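You operate a simulated robot arm through the tools that you are given. There is no shell and no other tool.

You are at the controls of a simulated robot arm. One attempt, no reset.

Task
Clean the smear off the flat mirror with the glass cloth from the guest box.
Fine: soap the cloth at the dish, leave it in the soaking bowl after, and seat the box lid again. Set down upright: glass cloth. What is to be rubbed or washed off counts as gone when no trace of it is left.
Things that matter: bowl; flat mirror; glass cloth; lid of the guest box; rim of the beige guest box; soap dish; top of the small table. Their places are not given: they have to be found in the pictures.

It is judged by the outcome, as a careful person would: the job done as asked, and still so three seconds after it is handed in. It fails if anything else is knocked over, pushed out of place, dropped, spilled or broken. Lids that push on must go on centred and level and be pressed home; caps that screw on are set level and turned clockwise until they are tight. Flat cloth is picked up by pressing the open fingertips on it (5 to 10 N) and closing them slowly along it; thin cloth reads only 2 to 8 mm in the jaws.

Robot
A 7-joint arm with a two-finger parallel gripper, fixed in place. Base frame: the origin is at the foot of the arm, x ahead of it, y to its left, z up; the work surface is at about z = 78. Lengths are in cm, angles in degrees, forces in N, time in s.
Its first joint turns from -149.0 to 149.0 degrees. Payload 3.5 kg.
The TCP is the grasp point between the finger pads, 2.3 cm short of the fingertips. In the tool frame z runs along the fingers and y along their closing line. Largest opening 9.4 cm; finger width 3.8, thickness 1; the body of the gripper, 5.4 by 9.6 cm, starts 3.9 cm behind the TCP.
Orientation is told as [roll, pitch, yaw] about the base's x, y, z axes, in that order, counted from this pose: with the fingers straight down and closing along the base's y, the tool's x points along the base's -x, its y along +y and its z along -z.

Tools
- The arm moves only by the tool servo_tool. Its argument "deltas" is text: rows parted by semicolons, each of 7 numbers parted by spaces: the shift along the tool's x, y, z in units of 50 mm (1.0 is 50 mm), then the turn, a rotation vector about the tool's x, y, z in units of 6 degrees (1.0 is 6 degrees), then the opening, from 0 (shut) to 1 (fully open). In form: dx dy dz rx ry rz fingers; .... A call has 1 to 20 rows; each row shifts and turns the commanded pose from where the row before left it, along the tool's axes as they then stand. A call with a number of a shift or a turn outside -1 to 1 is refused whole. A row lasts 0.2 s, in which the tool goes at most 5 cm and 8.6 degrees; a call with a longer step from one row to the next is refused whole, and so is a gripper value outside its range. A pose out of reach is approached as far as the arm can. The call stops where the force on the tool passes 40 N (or 10 N more than at its start, if that is more) or the arm is blocked; 0.2 s more then pass. The fingers move at their own pace (about 15.3 cm/s each) and stop on an object; they squeeze with about 22 N. The grip force told is the motor's: it shows also when the fingers shut on nothing. Time passes only in rows, and 0.2 s behind the last, so rows that do not move let the fingers close. The reply holds the time, the measured pose of the TCP, the force on the tool along the base axes, the opening and the grip force, in the units named above and with some noise, with the torque about the TCP (base axes, N m) and any sound that the robot's microphone picked up.
- Cameras (640 x 400 px; columns grow to the right, rows downward): "scene" is fixed at [40.07, -50.25, 157.15]; the picture's right is [0.68, -0.73, 0.00], its down [-0.57, -0.53, -0.62] and it looks along [0.45, 0.43, -0.78] (base axes); focal length 279 px, centre (320, 200). "wrist" rides on the gripper at [8.6, 1.6, -7.4] in the tool frame; the picture's right is [-0.18, 0.98, 0.00], its down [-0.58, -0.11, -0.81] and it looks along [-0.79, -0.15, 0.59] (tool axes); focal length 243 px, centre (320, 200).
- get_image(camera): a new picture of that camera. No time passes.
- locate(camera, pixels): there is no depth. For up to 12 entries [column, row, z] of the newest picture of that camera ("zoom" is the newest enlarged one), the place [x, y] in the base frame at which the ray of that pixel passes the height z, good to about 0.2 cm. No time passes.
- close_up(camera, box): a new picture of the part [left, top, right, bottom] of that camera's present view, enlarged. No time passes.
- finish_job(): hands the job in; it is judged then, once.

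Unless the task says otherwise, let go and move clear before handing in.

The tools are called as name(argument=value, ...) on one line, values as JSON. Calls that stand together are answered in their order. servo_tool: Moves the arm, as the interface text tells. Its arguments: {"type":"object","properties":{"deltas":{"type":"string"}},"required":["deltas"]} The other tools are called the same way: get_image (camera) takes a picture; locate (camera, pixels) gives the place at which the rays of pixels pass given heights; close_up (camera, box) takes an enlarged picture of a part of a camera's view; finish_job () hands the job in.

At the start:

```text
clock: 0.0
ee_pos: [109.38, -8.54, 114.95]
orientation: [0.0, 0.1, 0.0]
contact_force: [-1.1, 0.3, -0.1]
torque: [-0.01, -0.04, -0.01]
gripper_width: 9.4
finger_force: 0.0
```

scene: 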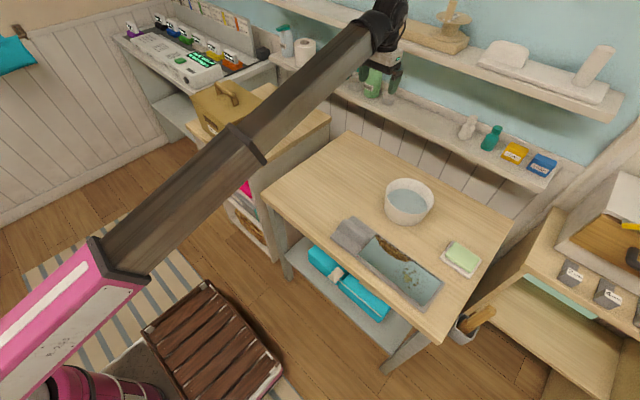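
wrist: 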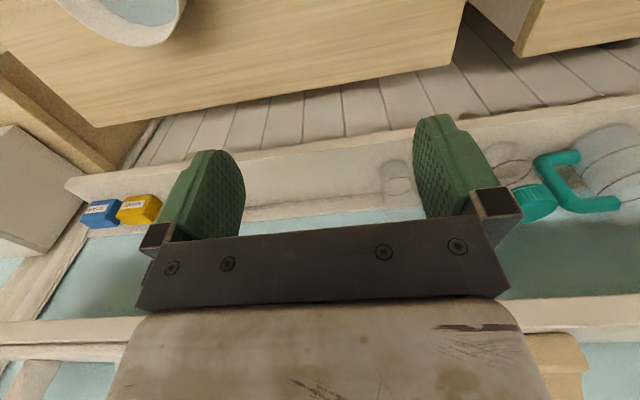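

The scene picture shows the small table with a bowl at (409,200), a soap dish at (460,258), a flat mirror at (400,272) with a grey cloth at (352,235), and a box with a handled lid at (222,105). I'll enlarge these regions before moving.

close_up(camera="scene", box=[320, 160, 500, 320])

close_up(camera="scene", box=[170, 60, 340, 180])

```text
2.50 times, centred on (410, 240) of scene
```

zoom: 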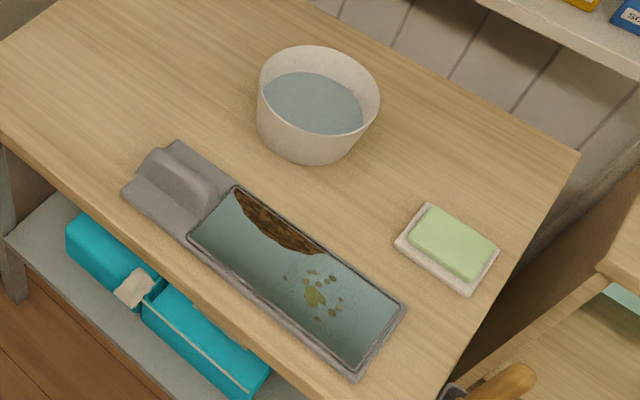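

```text
3.33 times, centred on (255, 120) of scene
```

zoom: 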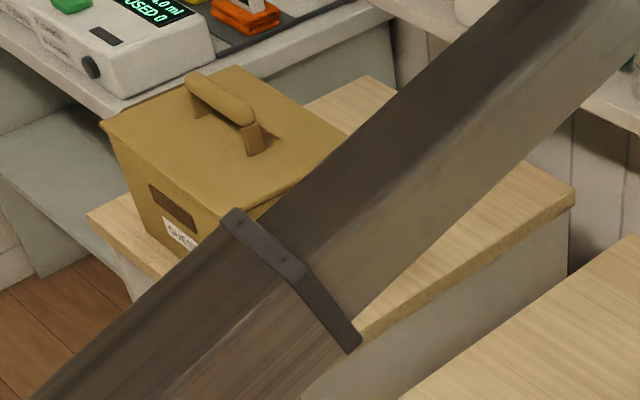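

The box labelled "GUES…" is partly hidden by the arm. I'll get rough places for the table items and the box from the scene picture.

get_image(camera="scene")

locate(camera="scene", pixels=[[409, 200, 84], [405, 223, 78], [460, 258, 78], [400, 272, 78], [352, 235, 78], [347, 133, 78], [512, 213, 78], [263, 197, 78], [437, 343, 78], [222, 105, 100], [222, 105, 90], [330, 118, 78]])

```text
taken
```

scene: 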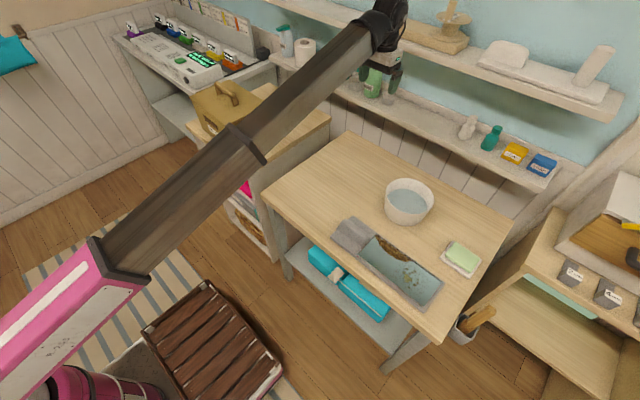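

```text
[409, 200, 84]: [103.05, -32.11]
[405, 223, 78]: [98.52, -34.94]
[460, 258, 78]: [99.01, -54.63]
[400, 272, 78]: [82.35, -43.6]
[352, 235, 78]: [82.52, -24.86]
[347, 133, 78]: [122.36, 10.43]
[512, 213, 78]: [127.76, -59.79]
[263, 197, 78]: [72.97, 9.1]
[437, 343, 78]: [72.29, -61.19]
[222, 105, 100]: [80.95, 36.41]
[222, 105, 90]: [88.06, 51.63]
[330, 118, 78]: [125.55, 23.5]
```

The work surface appears to span about x 73–125, y −61–10, if it is at z=78. I'll draw the arm back to see the box and the table from the wrist camera and to check the heights.

servo_tool(deltas="0.8 -0.4 -0.1 0 0 0 1;0.8 -0.4 -0.1 0 0 0 1;0.8 -0.4 -0.1 0 0 0 1;0.8 -0.4 -0.1 0 0 0 1;0.8 -0.4 -0.1 0 0 0 1;0.8 -0.4 -0.1 0 0 0 1;0.8 -0.4 -0.1 0 0 0 1;0.8 -0.4 -0.1 0 0 0 1;0.8 -0.4 -0.1 0 0 0 1;0.8 -0.4 -0.1 0 0 0 1")

get_image(camera="scene")

get_image(camera="wrist")

```text
clock: 0.7
ee_pos: [101.43, -12.49, 115.77]
orientation: [-0.1, -0.6, -0.4]
contact_force: [3.6, -1.9, -9.2]
torque: [-0.08, -0.55, 0.07]
gripper_width: 9.42
finger_force: 0.1
stopped in row 3: the force on the tool passed its limit at 54 N (the readings are from after the stop); the commanded pose is now the measured one
```

```text
taken
```

scene: 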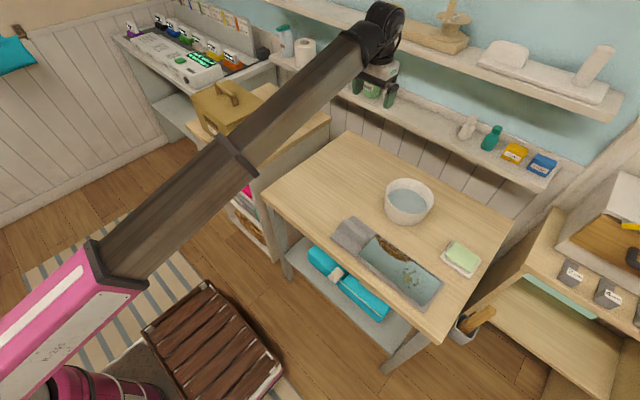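

```text
taken
```

wrist: 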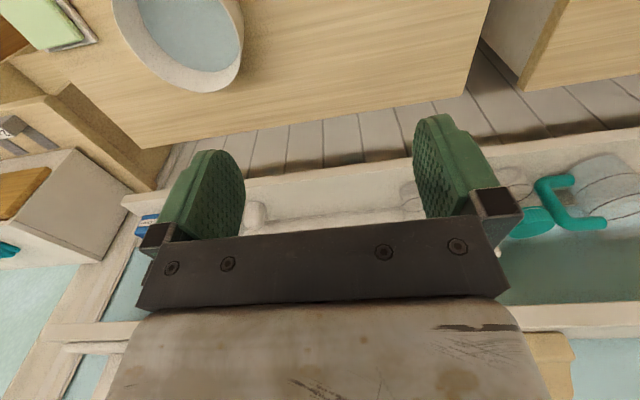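

The stop came in row 3 with nothing visible near the tool, so it was probably the jerk of a quick start. I'll go on more slowly with a ramp.

servo_tool(deltas="0.05 -0.02 0 0 0 0 1;0.15 -0.05 0 0 0 0 1;0.25 -0.08 -0.05 0 0 0 1;0.35 -0.1 -0.05 0 0 0 1;0.4 -0.1 -0.05 0 0 0 1;0.4 -0.1 -0.05 0 0 0 1;0.4 -0.1 -0.05 0 0 0 1;0.4 -0.1 -0.05 0 0 0 1;0.4 -0.1 -0.05 0 0 0 1;0.4 -0.1 -0.05 0 0 0 1;0.4 -0.1 -0.05 0 0 0 1;0.4 -0.1 -0.05 0 0 0 1;0.4 -0.1 -0.05 0 0 0 1;0.4 -0.1 -0.05 0 0 0 1;0.4 -0.1 -0.05 0 0 0 1;0.4 -0.1 -0.05 0 0 0 1;0.3 -0.1 -0.05 0 0 0 1;0.2 0 0 0 0 0 1;0.1 0 0 0 0 0 1;0 0 0 0 0 0 1")

get_image(camera="scene")

get_image(camera="wrist")

```text
clock: 1.4
ee_pos: [99.77, -12.96, 115.99]
orientation: [0.0, -1.0, -0.7]
contact_force: [5.4, -1.7, -11.2]
torque: [-0.26, -0.57, -0.07]
gripper_width: 9.41
finger_force: 0.1
stopped in row 3: the force on the tool passed its limit at 46 N (the readings are from after the stop); the commanded pose is now the measured one
```

```text
taken
```

scene: 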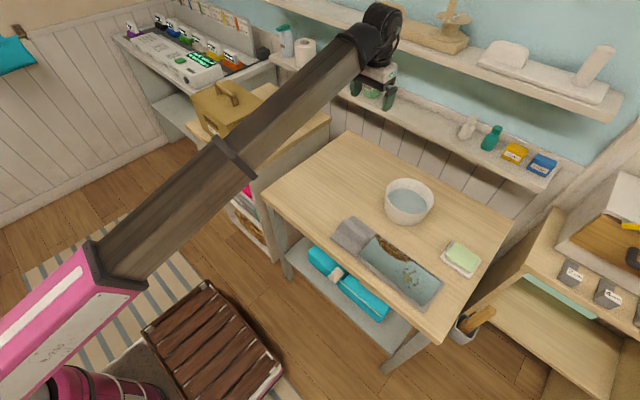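

```text
taken
```

wrist: 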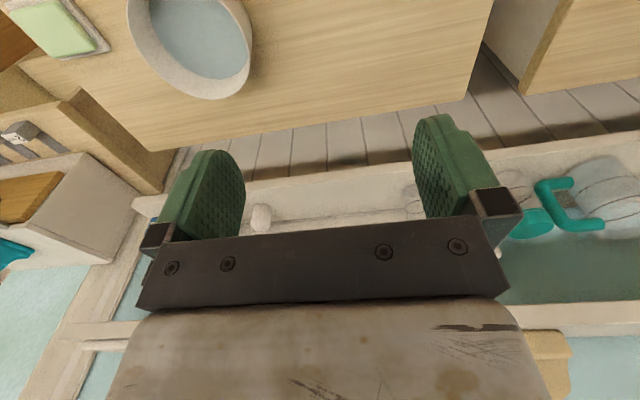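

The reading is again a stop with about 11 N downward left over. I'll hold still a second to see whether that force is real contact or only settling.

servo_tool(deltas="0 0 0 0 0 0 1;0 0 0 0 0 0 1;0 0 0 0 0 0 1;0 0 0 0 0 0 1;0 0 0 0 0 0 1")

close_up(camera="scene", box=[300, 0, 460, 120])

```text
clock: 2.6
ee_pos: [99.75, -12.96, 116.05]
orientation: [-0.1, -0.9, -0.7]
contact_force: [8.7, -2.5, -23.2]
torque: [-0.54, -1.36, -0.13]
gripper_width: 9.42
finger_force: 0.0
```

```text
3.33 times, centred on (380, 60) of scene
```

zoom: 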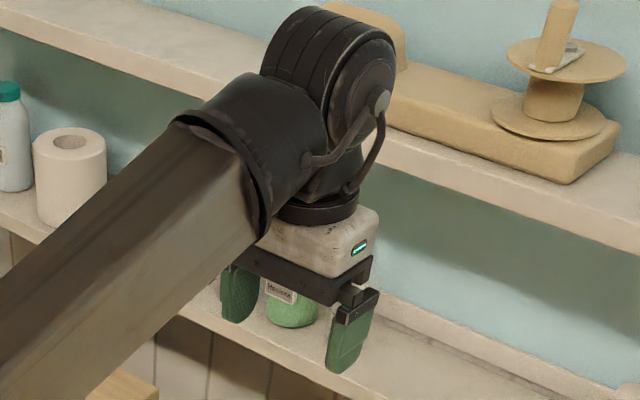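

A steady 23 N downward with a torque remains, and the enlarged picture shows the hand's grey body touching the square end of the forearm near zoom (265,235): the arm is folding onto its own hand. I'll go down and tip the fingers a little outward to open that angle.

servo_tool(deltas="0 0 0.1 -0 -0.2 0 1;0 0 0.2 0 -0.3 0 1;0 0 0.2 0 -0.3 0 1;0 0 0.2 0 -0.3 0 1;0 0 0.2 0 -0.3 0 1;0 0 0.2 0 -0.3 0 1;0 0 0.2 0 -0.3 0 1;0 0 0.2 0 0 0 1;0 0 0.1 0 0 0 1;0 0 0 0 0 0 1")

```text
clock: 4.8
ee_pos: [100.87, -13.04, 108.13]
orientation: [-0.1, -12.9, -0.7]
contact_force: [0.0, -0.6, -0.4]
torque: [-0.02, 0.0, 0.02]
gripper_width: 9.41
finger_force: 0.1
```

The contact is gone (forces near zero). I'll pull inward level at about z=108 keeping the outward tilt.

servo_tool(deltas="0.1 0 -0.02 0 0 0 1;0.2 0 -0.04 0 0 0 1;0.3 0 -0.06 0 0 0 1;0.39 0 -0.07 0 0 0 1;0.39 0 -0.07 0 0 0 1;0.39 0 -0.07 0 0 0 1;0.39 0 -0.07 0 0 0 1;0.39 0 -0.07 0 0 0 1;0.39 0 -0.07 0 0 0 1;0.39 0 -0.07 0 0 0 1;0.39 0 -0.07 0 0 0 1;0.39 0 -0.07 0 0 0 1;0.3 0 -0.06 0 0 0 1;0.2 0 -0.04 0 0 0 1;0.1 0 -0.02 0 0 0 1;0 0 0 0 0 0 1")

get_image(camera="scene")

get_image(camera="wrist")

```text
clock: 8.2
ee_pos: [76.87, -12.66, 107.07]
orientation: [-0.1, -12.9, -0.7]
contact_force: [-0.7, -0.2, -0.1]
torque: [0.0, -0.01, -0.02]
gripper_width: 9.38
finger_force: 0.1
```

```text
taken
```

scene: 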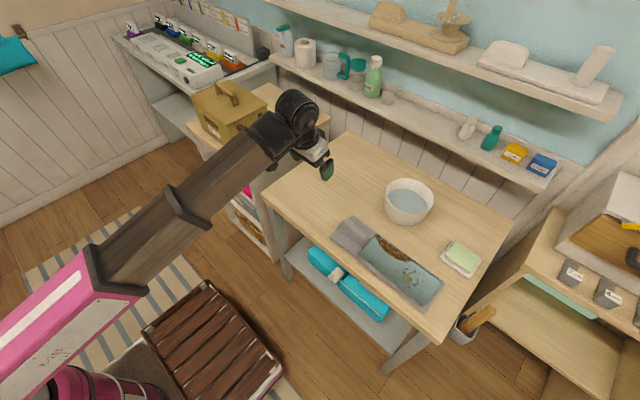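

```text
taken
```

wrist: 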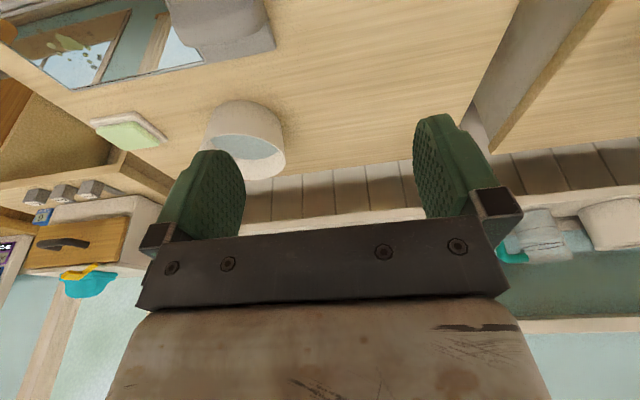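

The arm now moves freely, and the wrist picture shows the table. I'll triangulate heights using the same points in both pictures: soap, bowl and far-left table corner.

locate(camera="scene", pixels=[[347, 133, 78], [347, 133, 88], [462, 256, 80], [462, 256, 90], [409, 190, 85], [409, 190, 95], [263, 197, 78], [263, 197, 88], [232, 93, 100], [232, 93, 90], [440, 289, 78], [440, 289, 88]])

locate(camera="wrist", pixels=[[467, 122, 78], [467, 122, 88], [128, 133, 80], [128, 133, 90], [249, 150, 85], [249, 150, 95]])

close_up(camera="scene", box=[170, 60, 340, 180])

close_up(camera="wrist", box=[0, 0, 300, 190])

```text
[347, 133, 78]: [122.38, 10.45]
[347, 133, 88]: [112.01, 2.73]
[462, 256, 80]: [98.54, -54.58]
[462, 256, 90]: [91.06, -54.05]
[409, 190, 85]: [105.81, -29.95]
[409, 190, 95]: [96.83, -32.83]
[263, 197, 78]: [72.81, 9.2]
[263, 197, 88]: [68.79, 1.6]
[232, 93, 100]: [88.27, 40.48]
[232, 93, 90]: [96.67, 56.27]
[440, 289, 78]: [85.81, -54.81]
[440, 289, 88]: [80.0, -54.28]
```

```text
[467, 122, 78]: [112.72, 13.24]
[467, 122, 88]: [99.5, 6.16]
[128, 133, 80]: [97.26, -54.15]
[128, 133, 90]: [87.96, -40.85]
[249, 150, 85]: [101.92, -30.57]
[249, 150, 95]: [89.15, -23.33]
```

```text
3.33 times, centred on (255, 120) of scene
```

zoom: 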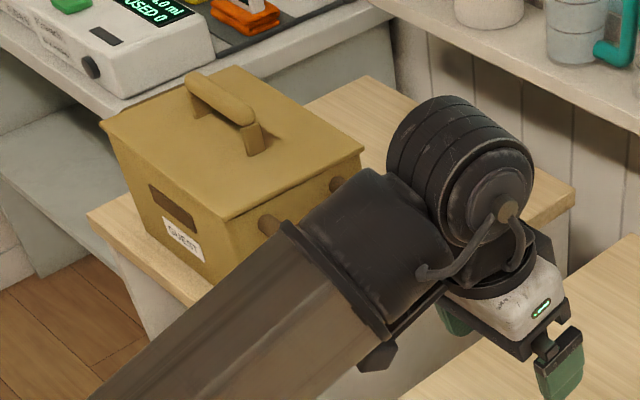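

```text
2.11 times, centred on (150, 95) of wrist
```

zoom: 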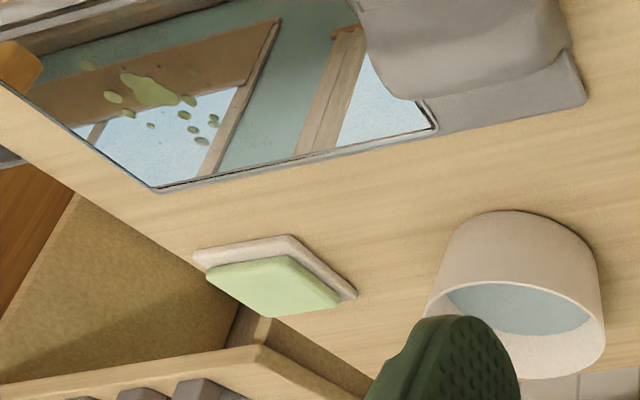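

The soap agrees at z≈80, so the small table top is at about z=78; soap at (98,−54), bowl at (104,−31). Next I'll swing left to look at the guest box with the wrist camera.

servo_tool(deltas="0 0.1 -0.1 -0.02 0 -0.08 1;0 0.25 -0.1 -0.035 0 -0.16 1;0 0.4 -0.1 -0.055 0 -0.24 1;0 0.54 -0.1 -0.074 0 -0.325 1;0 0.54 -0.1 -0.074 0 -0.325 1;0 0.54 -0.1 -0.074 0 -0.325 1;0 0.54 0 -0.074 0 -0.325 1;0 0.54 0 -0.074 0 -0.325 1;0 0.54 0 -0.074 0 -0.325 1;0 0.54 0 -0.074 0 -0.325 1;0 0.54 0 -0.074 0 -0.325 1;0 0.54 0 -0.074 0 -0.325 1;0 0.4 0 -0.055 0 -0.24 1;0 0.25 0 -0.035 0 -0.16 1;0 0.1 0 -0.02 0 -0.08 1;0 0 0 0 0 0 1")

get_image(camera="scene")

get_image(camera="wrist")

```text
clock: 11.6
ee_pos: [70.42, 18.65, 109.9]
orientation: [-0.2, -12.9, 23.1]
contact_force: [0.4, -0.5, 0.3]
torque: [0.02, 0.03, -0.02]
gripper_width: 9.41
finger_force: 0.1
```

```text
taken
```

scene: 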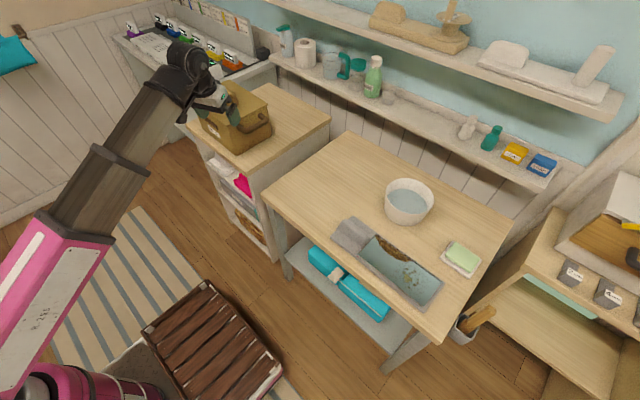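

```text
taken
```

wrist: 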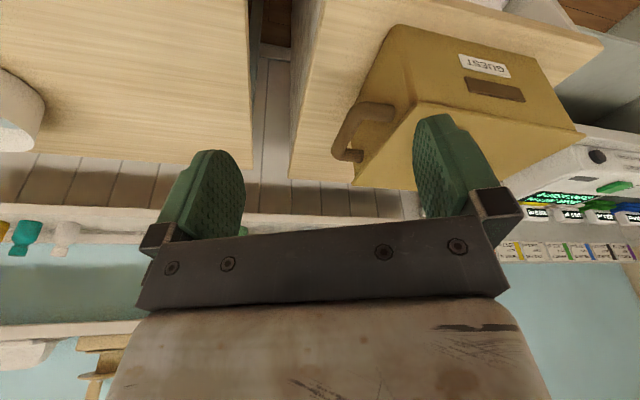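

The box shows at wrist (480,110) and scene (240,115). I'll enlarge both to read its corners.

close_up(camera="wrist", box=[280, 0, 620, 220])

close_up(camera="scene", box=[160, 50, 340, 170])

```text
1.82 times, centred on (450, 110) of wrist
```

zoom: 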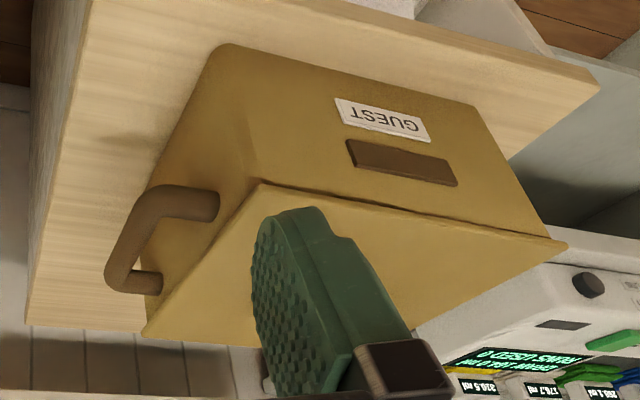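

```text
3.33 times, centred on (250, 110) of scene
```

zoom: 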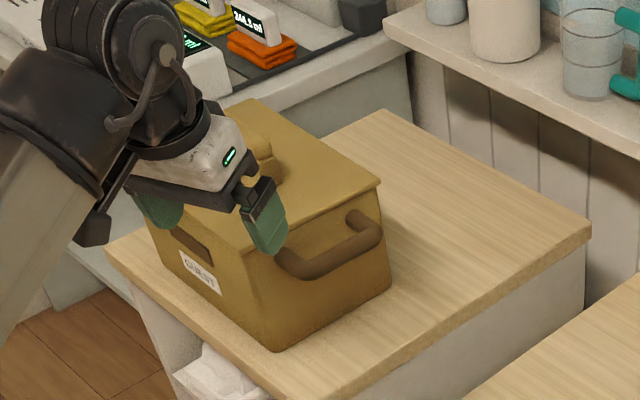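

I'll locate the lid corners and a bottom corner at two heights in both pictures to solve for the lid height.

locate(camera="scene", pixels=[[237.4, 155.6, 78], [237.4, 155.6, 88], [227.4, 125.4, 95], [227.4, 125.4, 105], [267.6, 105.6, 95], [267.6, 105.6, 105], [189, 96.6, 95], [189, 96.6, 105], [230, 80, 95], [230, 80, 105]])

locate(camera="wrist", pixels=[[397.8, 24.8, 78], [397.8, 24.8, 88], [417, 100, 95], [417, 100, 105], [353.8, 185.3, 95], [353.8, 185.3, 105], [585.7, 133.6, 95], [585.7, 133.6, 105]])

```text
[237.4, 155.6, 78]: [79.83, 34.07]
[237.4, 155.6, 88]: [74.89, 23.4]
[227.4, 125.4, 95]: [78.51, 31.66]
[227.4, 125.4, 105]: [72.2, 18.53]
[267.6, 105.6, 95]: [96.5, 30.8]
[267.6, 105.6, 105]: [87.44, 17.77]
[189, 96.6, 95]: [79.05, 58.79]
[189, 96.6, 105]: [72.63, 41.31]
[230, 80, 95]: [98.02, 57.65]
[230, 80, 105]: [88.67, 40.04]
```

```text
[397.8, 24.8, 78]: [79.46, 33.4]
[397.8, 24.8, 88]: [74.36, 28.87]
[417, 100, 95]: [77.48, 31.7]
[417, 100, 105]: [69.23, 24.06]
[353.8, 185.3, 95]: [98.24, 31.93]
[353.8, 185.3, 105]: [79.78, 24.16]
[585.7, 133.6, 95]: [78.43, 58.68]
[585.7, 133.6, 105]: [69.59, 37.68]
```

The pictures agree: the cabinet top is z≈78 and the lid rim z≈95, lid spanning about x 78.5–97.5, y 31.5–58, with its handle along y near (88,44.5). I'll bring the tool vertical and turn it so the fingers close along x.

servo_tool(deltas="0 0 0 0 0.2 0 1;0 0 0 0 0.4 0 1;0 0 0 0 0.4 0 1;0 0 0 0 0.4 0 1;0 0 0 0 0.4 0 1;0 0 0 0 0.35 0 1;0 0 0 0 0 -0.2 1;0 0 0 0 0 -0.5 1;0 0 0 0 0 -0.8 1;0 0 0 0 0 -0.8 1;0 0 0 0 0 -0.8 1;0 0 0 0 0 -0.4 1;0 0 0 0 0 0 1")

```text
clock: 12.7
ee_pos: [70.84, 18.37, 109.85]
orientation: [-0.3, -4.3, 23.1]
contact_force: [7.0, 2.6, -12.0]
torque: [0.03, -0.67, -0.06]
gripper_width: 9.4
finger_force: 0.1
stopped in row 5: the force on the tool passed its limit at 67 N (the readings are from after the stop); the commanded pose is now the measured one
```

The hand touches the forearm again at pitch −4°. I'll look closely at where it touches before choosing a way round.

close_up(camera="scene", box=[40, 20, 280, 180])

get_image(camera="scene")

```text
2.50 times, centred on (160, 100) of scene
```

zoom: 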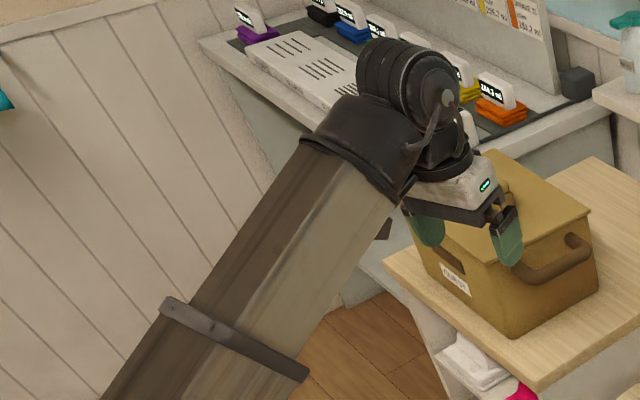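

```text
taken
```

scene: 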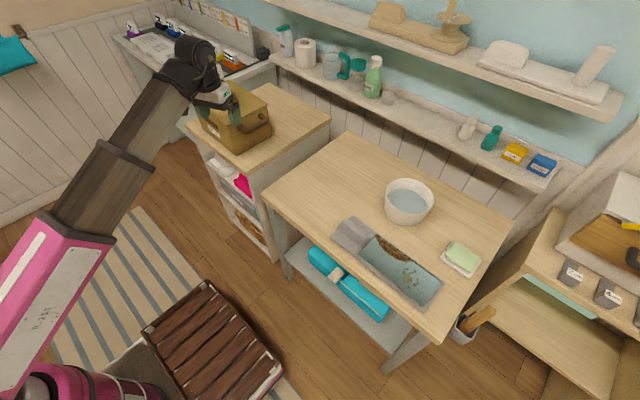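

The dark camera housing under the wrist at zoom (385,228) is what meets the forearm; the arm telescopes, so this depends on how steep it stands. I'll tilt back out, then spin the hand about its own axis so the camera moves to the side.

servo_tool(deltas="0 0 0 0 -0.3 0 1;0 0 0 0 -0.4 0 1;0 0 0 0 -0.4 0 1;0 0 0 0 -0.4 0 1;0 0 0 0 0 -0.2 1;0 0 0 0 0 -0.5 1;0 0 0 0 0 -0.8 1;0 0 0 0 0 -0.9 1;0 0 0 0 0 -0.9 1;0 0 0 0 0 -0.9 1;0 0 0 0 0 -0.9 1;0 0 0 0 0 -0.9 1;0 0 0 0 0 -0.9 1;0 0 0 0 0 -0.9 1;0 0 0 0 0 -0.9 1;0 0 0 0 0 -0.8 1;0 0 0 0 0 -0.6 1;0 0 0 0 0 -0.2 1;0 0 0 0 0 0 1")

```text
clock: 16.7
ee_pos: [70.71, 18.35, 109.87]
orientation: [-11.8, -5.9, 85.5]
contact_force: [-0.6, 0.2, 1.0]
torque: [-0.01, -0.02, 0.02]
gripper_width: 9.38
finger_force: 0.1
```

The spin went freely and the forces are near zero. I'll now level the tool, finish the yaw to 90°, and see whether it stays free.

servo_tool(deltas="0 0 0 -0.2 0.1 0 1;0 0 0 -0.35 0.18 0 1;0 0 0 -0.35 0.18 0 1;0 0 0 -0.35 0.18 0 1;0 0 0 -0.35 0.18 0 1;0 0 0 -0.25 0.1 -0.2 1;0 0 0 -0.12 0.06 -0.3 1;0 0 0 0 0 -0.25 1;0 0 0 0 0 0 1")

```text
clock: 18.7
ee_pos: [70.65, 18.41, 109.96]
orientation: [0.0, 0.0, 89.4]
contact_force: [-0.8, -0.1, 0.1]
torque: [-0.06, -0.02, -0.01]
gripper_width: 9.42
finger_force: 0.0
```

Level at yaw 89.4 and free. I'll move over the lid handle at z≈113 and look.

servo_tool(deltas="-0.08 -0.05 -0.1 0 0 0 1;-0.16 -0.1 -0.15 0 0 0 1;-0.25 -0.17 -0.15 0 0 0 1;-0.35 -0.23 -0.1 0 0 0 1;-0.4 -0.27 -0.1 0 0 0 1;-0.4 -0.27 0 0 0 0 1;-0.4 -0.27 0 0 0 0 1;-0.4 -0.27 0 0 0 0 1;-0.4 -0.27 0 0 0 0 1;-0.4 -0.27 0 0 0 0 1;-0.4 -0.27 0 0 0 0 1;-0.4 -0.27 0 0 0 0 1;-0.4 -0.27 0 0 0 0 1;-0.35 -0.23 0 0 0 0 1;-0.25 -0.17 0 0 0 0 1;-0.16 -0.1 0 0 0 0 1;-0.05 -0.03 0 0 0 0 1;0 0 0 0 0 0 1")

get_image(camera="scene")

get_image(camera="wrist")

```text
clock: 22.5
ee_pos: [88.65, 44.43, 112.98]
orientation: [0.1, 0.0, 89.4]
contact_force: [-0.2, -0.7, -0.8]
torque: [-0.01, -0.03, 0.01]
gripper_width: 9.4
finger_force: 0.2
```

```text
taken
```

scene: 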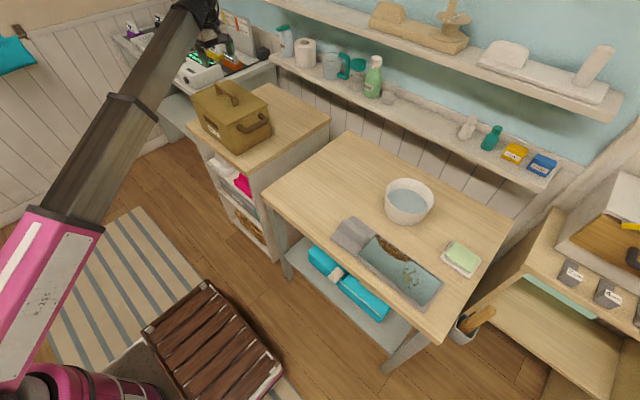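

```text
taken
```

wrist: 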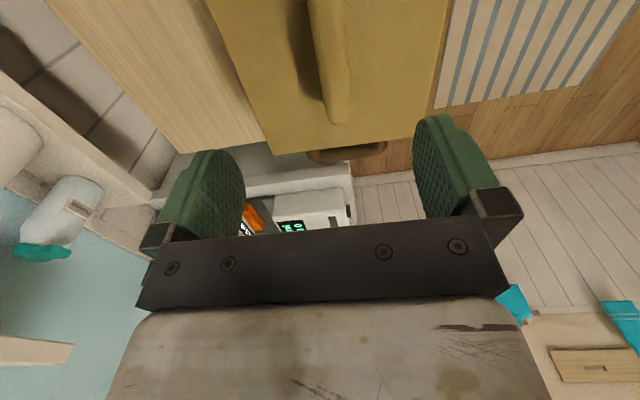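

The lid is fully visible now in the scene and its handle shows at wrist (335,60). I'll enlarge both to measure the handle.

close_up(camera="scene", box=[180, 70, 280, 160])

close_up(camera="wrist", box=[200, 0, 460, 170])

```text
4.44 times, centred on (230, 115) of scene
```

zoom: 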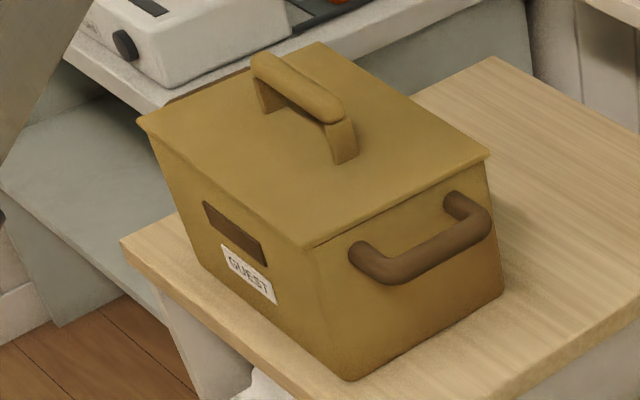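

```text
2.35 times, centred on (330, 85) of wrist
```

zoom: 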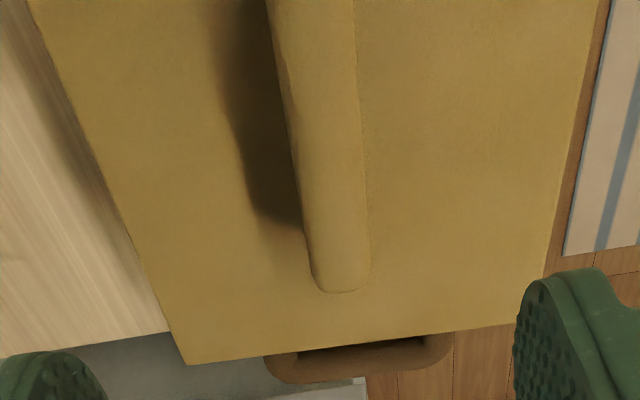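

I'll triangulate the handle bar's ends with both enlarged pictures.

locate(camera="scene", pixels=[[235.6, 106, 95], [217, 81.5, 100], [217, 81.5, 103], [234.5, 93.5, 100], [234.5, 93.5, 103], [226, 87, 100], [226, 87, 103]])

locate(camera="wrist", pixels=[[337, 122, 98], [337, 122, 100], [337, 122, 103], [327, 1, 100], [308, 1, 100], [346, 1, 100], [324, 100, 100], [351, 100, 100]])

```text
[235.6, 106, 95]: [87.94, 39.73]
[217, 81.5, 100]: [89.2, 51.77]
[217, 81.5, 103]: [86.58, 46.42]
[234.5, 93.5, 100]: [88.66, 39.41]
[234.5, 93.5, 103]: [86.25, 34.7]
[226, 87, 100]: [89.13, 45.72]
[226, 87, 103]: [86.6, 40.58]
```

```text
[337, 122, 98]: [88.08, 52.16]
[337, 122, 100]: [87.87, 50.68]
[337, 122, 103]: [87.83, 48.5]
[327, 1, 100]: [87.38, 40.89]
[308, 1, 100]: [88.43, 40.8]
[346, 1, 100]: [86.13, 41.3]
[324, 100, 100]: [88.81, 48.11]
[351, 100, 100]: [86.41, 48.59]
```

The handle bar lies at x≈87.7, y 38.5–51.5, top z≈100. I'll centre over it and go down slowly to z≈99.

servo_tool(deltas="-0.05 0.05 0 0 0 0 1;-0.06 0.09 0.1 0 0 0 1;0 0.05 0.2 0 0 0 1;0 0 0.3 0 0 0 1;0 0 0.3 0 0 0 1;0 0 0.3 0 0 0 1;0 0 0.3 0 0 0 1;0 0 0.3 0 0 0 1;0 0 0.25 0 0 0 1;0 0 0.2 0 0 0 1;0 0 0.15 0 0 0 1;0 0 0.15 0 0 0 1;0 0 0.1 0 0 0 1;0 0 0.08 0 0 0 1;0 0 0.07 0 0 0 1;0 0 0 0 0 0 1")

get_image(camera="scene")

get_image(camera="wrist")

```text
clock: 25.9
ee_pos: [87.55, 44.96, 98.94]
orientation: [0.1, 0.0, 89.4]
contact_force: [0.1, -0.5, 0.5]
torque: [0.01, 0.01, 0.01]
gripper_width: 9.37
finger_force: 0.0
```

```text
taken
```

scene: 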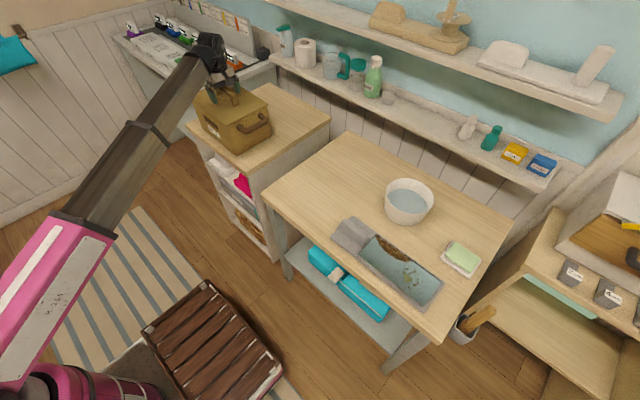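

```text
taken
```

wrist: 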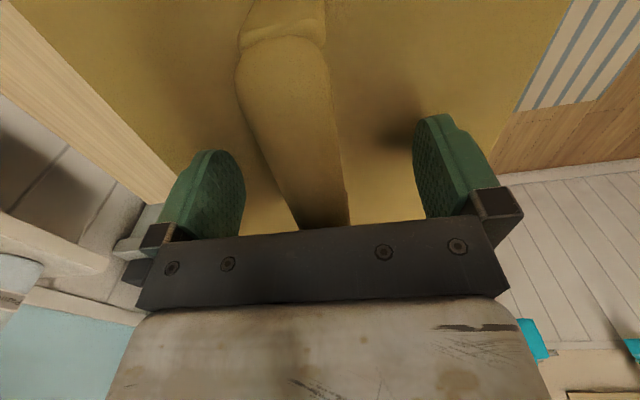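

The handle is between the fingers. I'll check its centring from the bar's edges in this picture.

locate(camera="wrist", pixels=[[262, 140, 99], [340, 140, 99], [290, 200, 99], [347, 200, 99], [240, 80, 99], [331, 80, 99]])

close_up(camera="scene", box=[180, 60, 280, 140])

```text
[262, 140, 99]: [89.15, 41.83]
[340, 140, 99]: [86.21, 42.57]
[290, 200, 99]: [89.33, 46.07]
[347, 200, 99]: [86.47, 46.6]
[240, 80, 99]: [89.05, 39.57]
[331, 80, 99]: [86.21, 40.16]
```

```text
5.00 times, centred on (230, 100) of scene
```

zoom: 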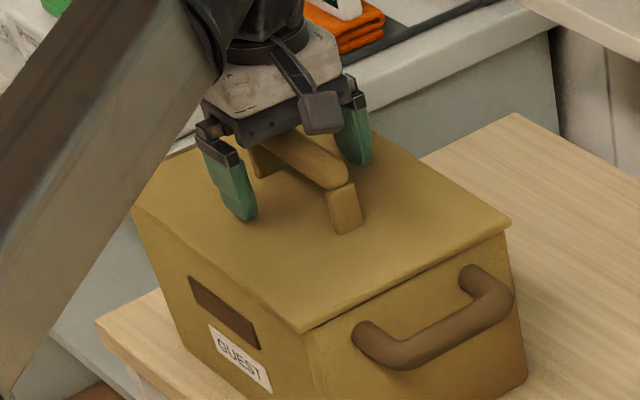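

The bar's centre is x≈87.8, and I'm at 87.55. I'll shift 0.25 cm and close gradually on it.

servo_tool(deltas="0 -0.05 0 0 0 0 0.9;0 0 0 0 0 0 0.6;0 0 0 0 0 0 0.45;0 0 0 0 0 0 0.35;0 0 0 0 0 0 0.3;0 0 0 0 0 0 0.25;0 0 0 0 0 0 0.2;0 0 0 0 0 0 0.1;0 0 0 0 0 0 0;0 0 0 0 0 0 0;0 0 0 0 0 0 0")

```text
clock: 28.3
ee_pos: [87.84, 45.02, 98.95]
orientation: [0.2, 0.0, 89.4]
contact_force: [-0.4, 0.4, 1.7]
torque: [-0.04, -0.01, -0.12]
gripper_width: 2.37
finger_force: 22.3
```

The handle is gripped at 2.4 cm with 22 N. I'll lift straight up slowly.

servo_tool(deltas="0 0 -0.04 0 0 0 0;0 0 -0.04 0 0 0 0;0 0 -0.06 0 0 0 0;0 0 -0.06 0 0 0 0;0 0 -0.06 0 0 0 0;0 0 -0.08 0 0 0 0;0 0 -0.08 0 0 0 0;0 0 -0.08 0 0 0 0;0 0 -0.1 0 0 0 0;0 0 -0.1 0 0 0 0;0 0 -0.1 0 0 0 0;0 0 -0.1 0 0 0 0;0 0 -0.05 0 0 0 0;0 0 0 0 0 0 0")

close_up(camera="scene", box=[160, 40, 300, 160])

```text
clock: 31.3
ee_pos: [87.78, 44.98, 103.6]
orientation: [0.1, 0.0, 89.4]
contact_force: [-0.7, -0.7, -0.4]
torque: [0.0, 0.01, 0.0]
gripper_width: 2.35
finger_force: 21.8
```

```text
3.33 times, centred on (230, 100) of scene
```

zoom: 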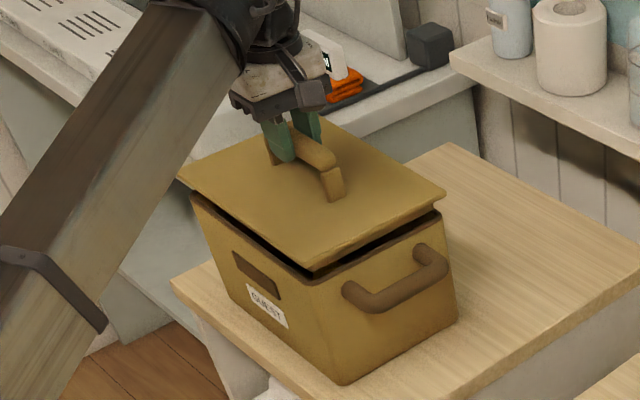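

The lid came free and hangs level. I'll lift to z≈107 and carry it along −y over the free left part of the small table.

servo_tool(deltas="0 0 -0.1 0 0 0 0;0 0 -0.2 0 0 0 0;0 0 -0.2 0 0 0 0;0 0 -0.15 0 0 0 0;0.1 0 -0.05 0 0 0 0;0.2 0 0 0 0 0 0;0.3 0 0 0 0 0 0;0.4 0 0 0 0 0 0;0.4 0 0 0 0 0 0;0.4 0 0 0 0 0 0;0.4 0 0 0 0 0 0;0.4 0 0 0 0 0 0;0.4 0 0 0 0 0 0;0.4 0 0 0 0 0 0;0.4 0 0 0 0 0 0;0.4 0 0 0 0 0 0;0.3 0 0 0 0 0 0;0.2 0 0 0 0 0 0;0.1 0 0 0 0 0 0;0 0 0 0 0 0 0")

get_image(camera="scene")

get_image(camera="wrist")

close_up(camera="scene", box=[180, 70, 280, 160])

```text
clock: 35.5
ee_pos: [87.69, 20.92, 107.16]
orientation: [0.1, 0.0, 89.4]
contact_force: [-0.2, 0.2, -0.6]
torque: [-0.03, -0.01, 0.01]
gripper_width: 2.35
finger_force: 22.2
```

```text
taken
```

scene: 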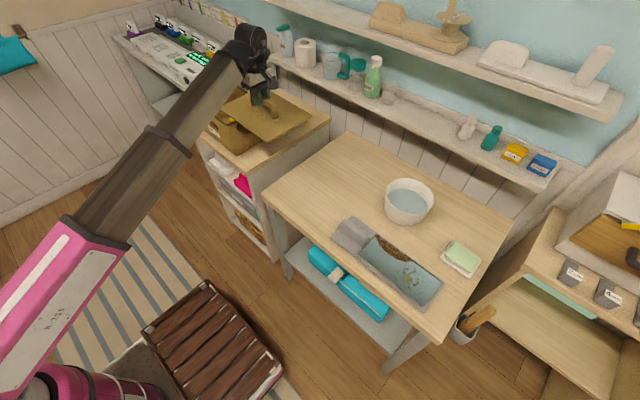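

```text
taken
```

wrist: 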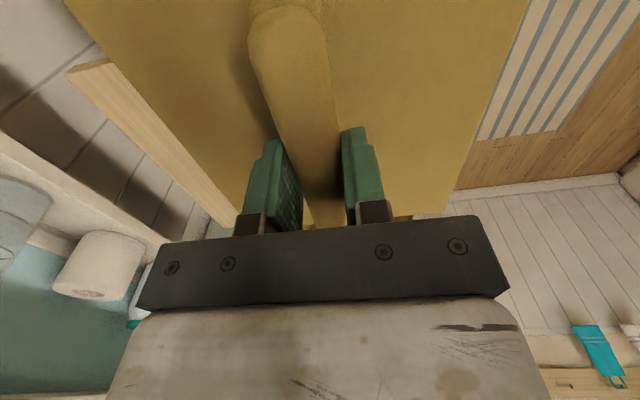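

```text
4.44 times, centred on (230, 115) of scene
```

zoom: 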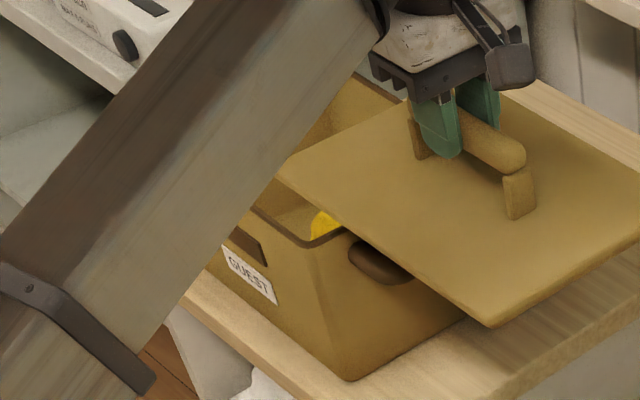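

A yellow cloth shows inside the box at zoom (325,222). I'll carry the lid on to y≈−1.5 and check where the mirror's left end lies.

servo_tool(deltas="0.1 0 0 0 0 0 0;0.2 -0.03 0 0 0 0 0;0.3 -0.03 0 0 0 0 0;0.4 -0.03 0 0 0 0 0;0.4 -0.03 0 0 0 0 0;0.4 -0.03 0 0 0 0 0;0.4 -0.03 0 0 0 0 0;0.4 -0.03 0 0 0 0 0;0.4 -0.03 0 0 0 0 0;0.4 -0.03 0 0 0 0 0;0.4 0 0 0 0 0 0;0.3 0 0 0 0 0 0;0.2 0 0 0 0 0 0;0.1 0 0 0 0 0 0;0.04 0 0 0 0 0 0;0 0 0 0 0 0 0")

locate(camera="scene", pixels=[[352, 216, 78], [331, 236, 78], [357, 255, 78], [376, 234, 78], [425, 308, 78], [443, 282, 78], [263, 197, 78], [347, 133, 78], [357, 134, 78]])

get_image(camera="scene")

```text
clock: 38.9
ee_pos: [88.63, -1.2, 107.05]
orientation: [0.1, 0.0, 89.3]
contact_force: [0.4, -0.2, -0.4]
torque: [0.01, -0.03, 0.0]
gripper_width: 2.37
finger_force: 22.4
```

```text
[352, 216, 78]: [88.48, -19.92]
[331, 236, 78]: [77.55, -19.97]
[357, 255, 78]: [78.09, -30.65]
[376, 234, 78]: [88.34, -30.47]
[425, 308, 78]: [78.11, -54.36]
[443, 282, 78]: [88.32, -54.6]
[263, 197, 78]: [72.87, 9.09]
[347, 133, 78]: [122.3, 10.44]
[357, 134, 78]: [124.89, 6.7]
```

```text
taken
```

scene: 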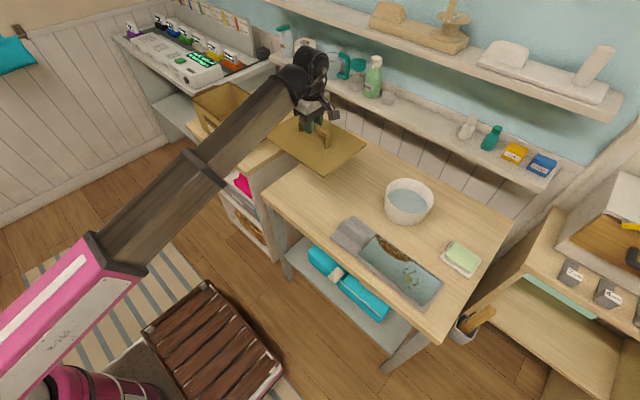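

The mirror frame occupies x 78–88.4, y −20…−54.5, and the table's left edge is y≈9.5, so the lid fits with its long side along x. I'll lower to z≈100 and turn it to yaw 0.

servo_tool(deltas="0 0 0.2 0 0 0.3 0;0 0 0.3 0 0 0.6 0;0 0 0.3 0 0 0.9 0;0 0 0.3 0 0 0.9 0;0 0 0.2 0 0 0.9 0;0 0 0.1 0 0 0.9 0;0 0 0 0 0 0.9 0;0 0 0 0 0 0.9 0;0 0 0 0 0 0.9 0;0 0 0 0 0 0.9 0;0 0 0 0 0 0.9 0;0 0 0 0 0 0.9 0;0 0 0 0 0 0.9 0;0 0 0 0 0 0.9 0;0 0 0 0 0 0.9 0;0 0 0 0 0 0.9 0;0 0 0 0 0 0.9 0;0 0 0 0 0 0.7 0;0 0 0 0 0 0.35 0;0 0 0 0 0 0 0")

get_image(camera="scene")

get_image(camera="wrist")

```text
clock: 43.1
ee_pos: [88.66, -1.33, 100.05]
orientation: [-0.1, 0.1, -3.4]
contact_force: [0.1, -0.4, -1.0]
torque: [0.0, -0.03, -0.01]
gripper_width: 2.37
finger_force: 22.2
```

```text
taken
```

scene: 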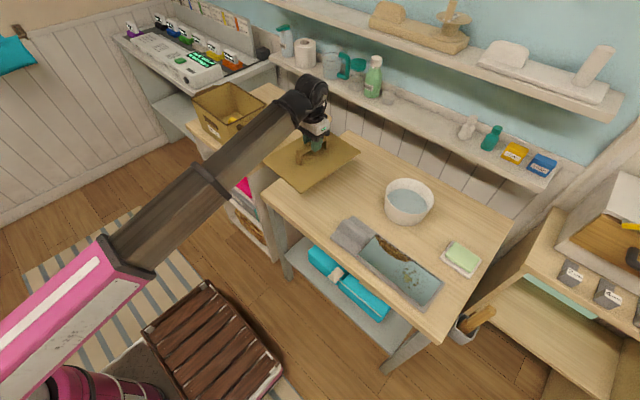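

```text
taken
```

wrist: 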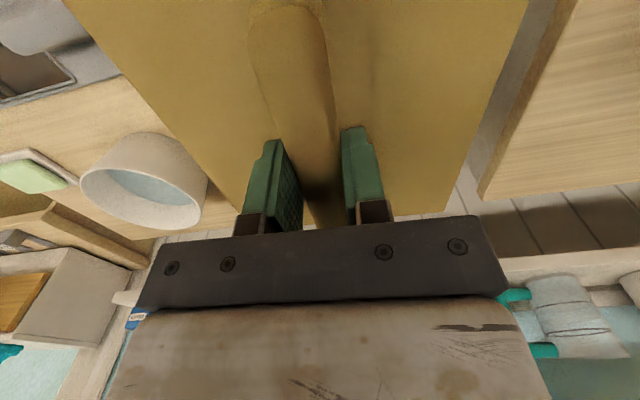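

Yaw is −3.4; I'll straighten it and lower the lid toward the table, stopping above expected contact (TCP≈84–85).

servo_tool(deltas="0 0 0.1 0 0 -0.2 0;0 0 0.2 0 0 -0.25 0;0 0 0.3 0 0 -0.12 0;0 0 0.3 0 0 0 0;0 0 0.3 0 0 0 0;0 0 0.3 0 0 0 0;0 0 0.3 0 0 0 0;0 0 0.3 0 0 0 0;0 0 0.2 0 0 0 0;0 0 0.2 0 0 0 0;0 0 0.1 0 0 0 0;0 0 0.1 0 0 0 0;0 0 0 0 0 0 0")

close_up(camera="scene", box=[240, 90, 400, 210])

```text
clock: 45.9
ee_pos: [88.66, -1.14, 86.58]
orientation: [0.0, 0.1, 0.1]
contact_force: [-0.4, -0.1, -1.2]
torque: [-0.03, 0.0, -0.02]
gripper_width: 2.35
finger_force: 22.5
```

```text
3.33 times, centred on (320, 150) of scene
```

zoom: 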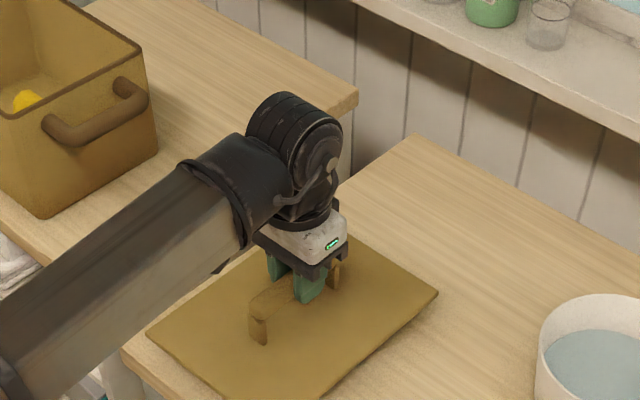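

The lid hangs level just above the table, close to its left edge. I'll shift 1.5 cm to −y and lower until it touches.

servo_tool(deltas="0 -0.1 0 0 0 0 0;0 -0.15 0 0 0 0 0;0 -0.05 0 0 0 0 0;0 0 0.06 0 0 0 0;0 0 0.06 0 0 0 0;0 0 0.06 0 0 0 0;0 0 0.06 0 0 0 0;0 0 0.04 0 0 0 0;0 0 0.04 0 0 0 0;0 0 0.04 0 0 0 0;0 0 0 0 0 0 0")

```text
clock: 48.3
ee_pos: [88.63, -2.68, 84.91]
orientation: [0.0, 0.0, 0.0]
contact_force: [-0.2, -4.1, 28.3]
torque: [-0.04, 0.06, 0.01]
gripper_width: 2.37
finger_force: 22.1
```

The lid touches the table (28 N at z=84.9). I'll ease off slightly and open the fingers.

servo_tool(deltas="0 0 -0.02 0 0 0 0;0 0 -0.01 0 0 0 0;0 0 0 0 0 0 0.35;0 0 0 0 0 0 0.5;0 0 0 0 0 0 0.8;0 0 0 0 0 0 1;0 0 0 0 0 0 1")

```text
clock: 49.9
ee_pos: [88.79, -2.73, 84.83]
orientation: [0.0, 0.1, 0.2]
contact_force: [0.5, 0.5, 0.7]
torque: [0.0, 0.0, -0.02]
gripper_width: 9.39
finger_force: 0.2
```

The lid is released on the table. I'll rise and look at the open box.

servo_tool(deltas="0 0 -0.1 0 0 0 1;0 0 -0.2 0 0 0 1;0 0 -0.4 0 0 0 1;0 0 -0.4 0 0 0 1;0 0 -0.4 0 0 0 1;0 0 -0.4 0 0 0 1;0 0 -0.4 0 0 0 1;0 0 -0.4 0 0 0 1;0 0 -0.4 0 0 0 1;0 0 -0.3 0 0 0 1;0 0 -0.1 0 0 0 1;0 0 0 0 0 0 1")

get_image(camera="scene")

close_up(camera="scene", box=[180, 70, 280, 160])

```text
clock: 52.5
ee_pos: [88.77, -2.59, 102.45]
orientation: [-0.1, 0.1, 0.0]
contact_force: [0.4, 0.2, 1.2]
torque: [0.01, 0.0, 0.01]
gripper_width: 9.4
finger_force: 0.1
```

```text
taken
```

scene: 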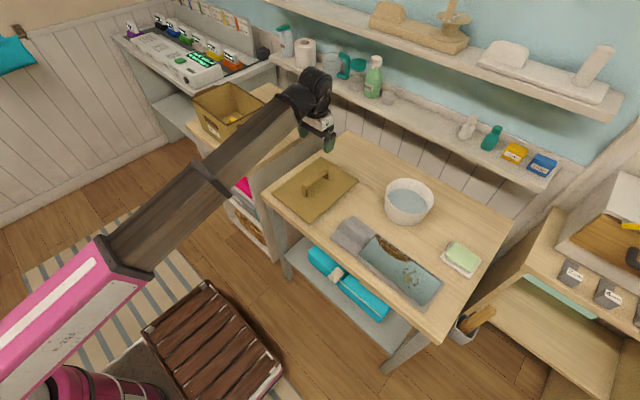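

```text
4.44 times, centred on (230, 115) of scene
```

zoom: 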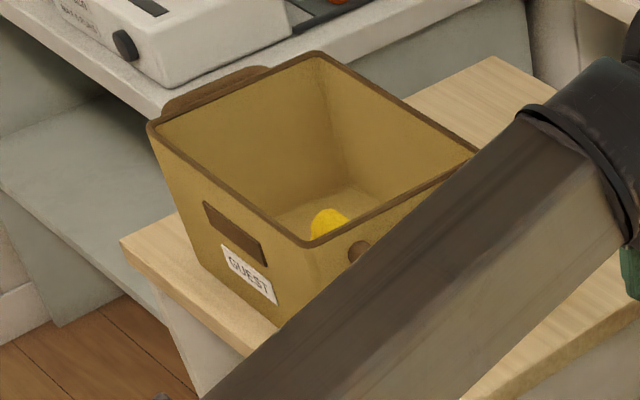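

A yellow cloth lies low in the box near its front-right inside corner, seen over the rim at zoom (328,222). I'll turn the hand to yaw 90 and go look into the box from its right side.

servo_tool(deltas="0 0 0 0 0 -0.3 1;0 0 0 0 0 -0.6 1;0 0 0 0 0 -0.9 1;0 0 0 0 0 -0.9 1;0 0 0 0 0 -0.9 1;0 0 0 0 0 -0.9 1;0 0 0 0 0 -0.9 1;0 0 0 0 0 -0.9 1;0 0 0 0 0 -0.9 1;0 0 0 0 0 -0.9 1;0 0 0 0 0 -0.9 1;0 0 0 0 0 -0.9 1;0 0 0 0 0 -0.9 1;0 0 -0.1 0 0 -0.9 1;0 0 -0.3 0 0 -0.9 1;0 0 -0.4 0 0 -0.9 1;0 0 -0.4 0 0 -0.9 1;0 0 -0.3 0 0 -0.6 1;0 0 -0.2 0 0 -0.3 1;0 0 0 0 0 0 1")

servo_tool(deltas="-0.1 0 0 0 0 0 1;-0.2 0 0 0 0 0 1;-0.3 0 0 0 0 0 1;-0.4 0 0 0 0 0 1;-0.5 0 -0.1 0 0 0 1;-0.5 0 -0.1 0 0 0 1;-0.5 0 -0.1 0 0 0 1;-0.5 0 0 0 0 0 1;-0.5 0 0 0 0 0 1;-0.5 0 0 0 0 0 1;-0.5 0 0 0 0 0 1;-0.5 0 0 0 0 0 1;-0.5 0 0 0 0 0 1;-0.5 0 0 0 0 0 1;-0.4 0 0 0 0 0 1;-0.3 0 0 0 0 0 1;-0.2 0 0 0 0 0 1;-0.1 0 0 0 0 0 1;0 0 0 0 0 0 1")

get_image(camera="wrist")

get_image(camera="scene")

```text
clock: 56.7
ee_pos: [88.7, -2.69, 111.02]
orientation: [0.0, 0.0, 92.1]
contact_force: [-0.5, -0.1, 0.4]
torque: [0.01, -0.02, 0.0]
gripper_width: 9.42
finger_force: 0.1
```

```text
clock: 60.7
ee_pos: [87.4, 32.24, 112.46]
orientation: [0.0, 0.0, 91.9]
contact_force: [-0.1, 0.9, -0.6]
torque: [-0.01, 0.02, 0.0]
gripper_width: 9.39
finger_force: 0.0
```

```text
taken
```

wrist: 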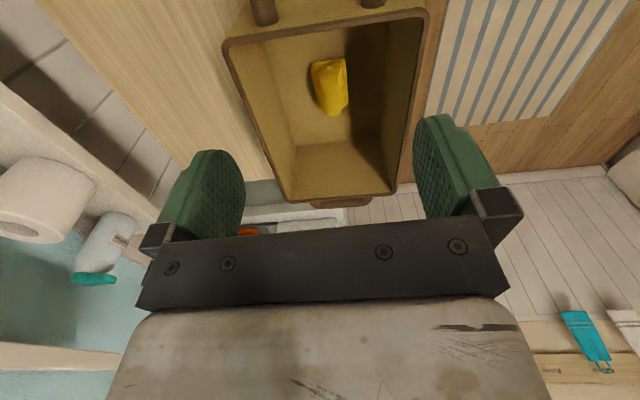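

```text
taken
```

scene: 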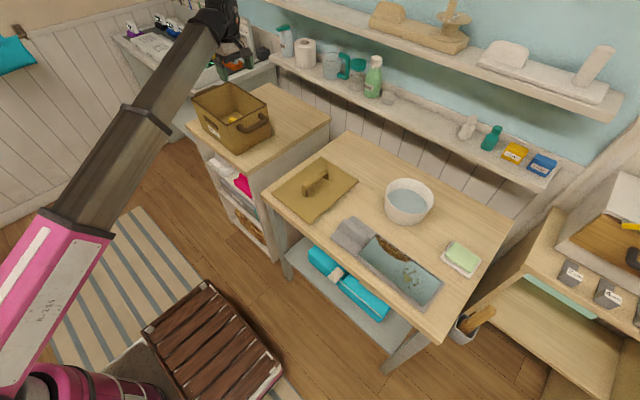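

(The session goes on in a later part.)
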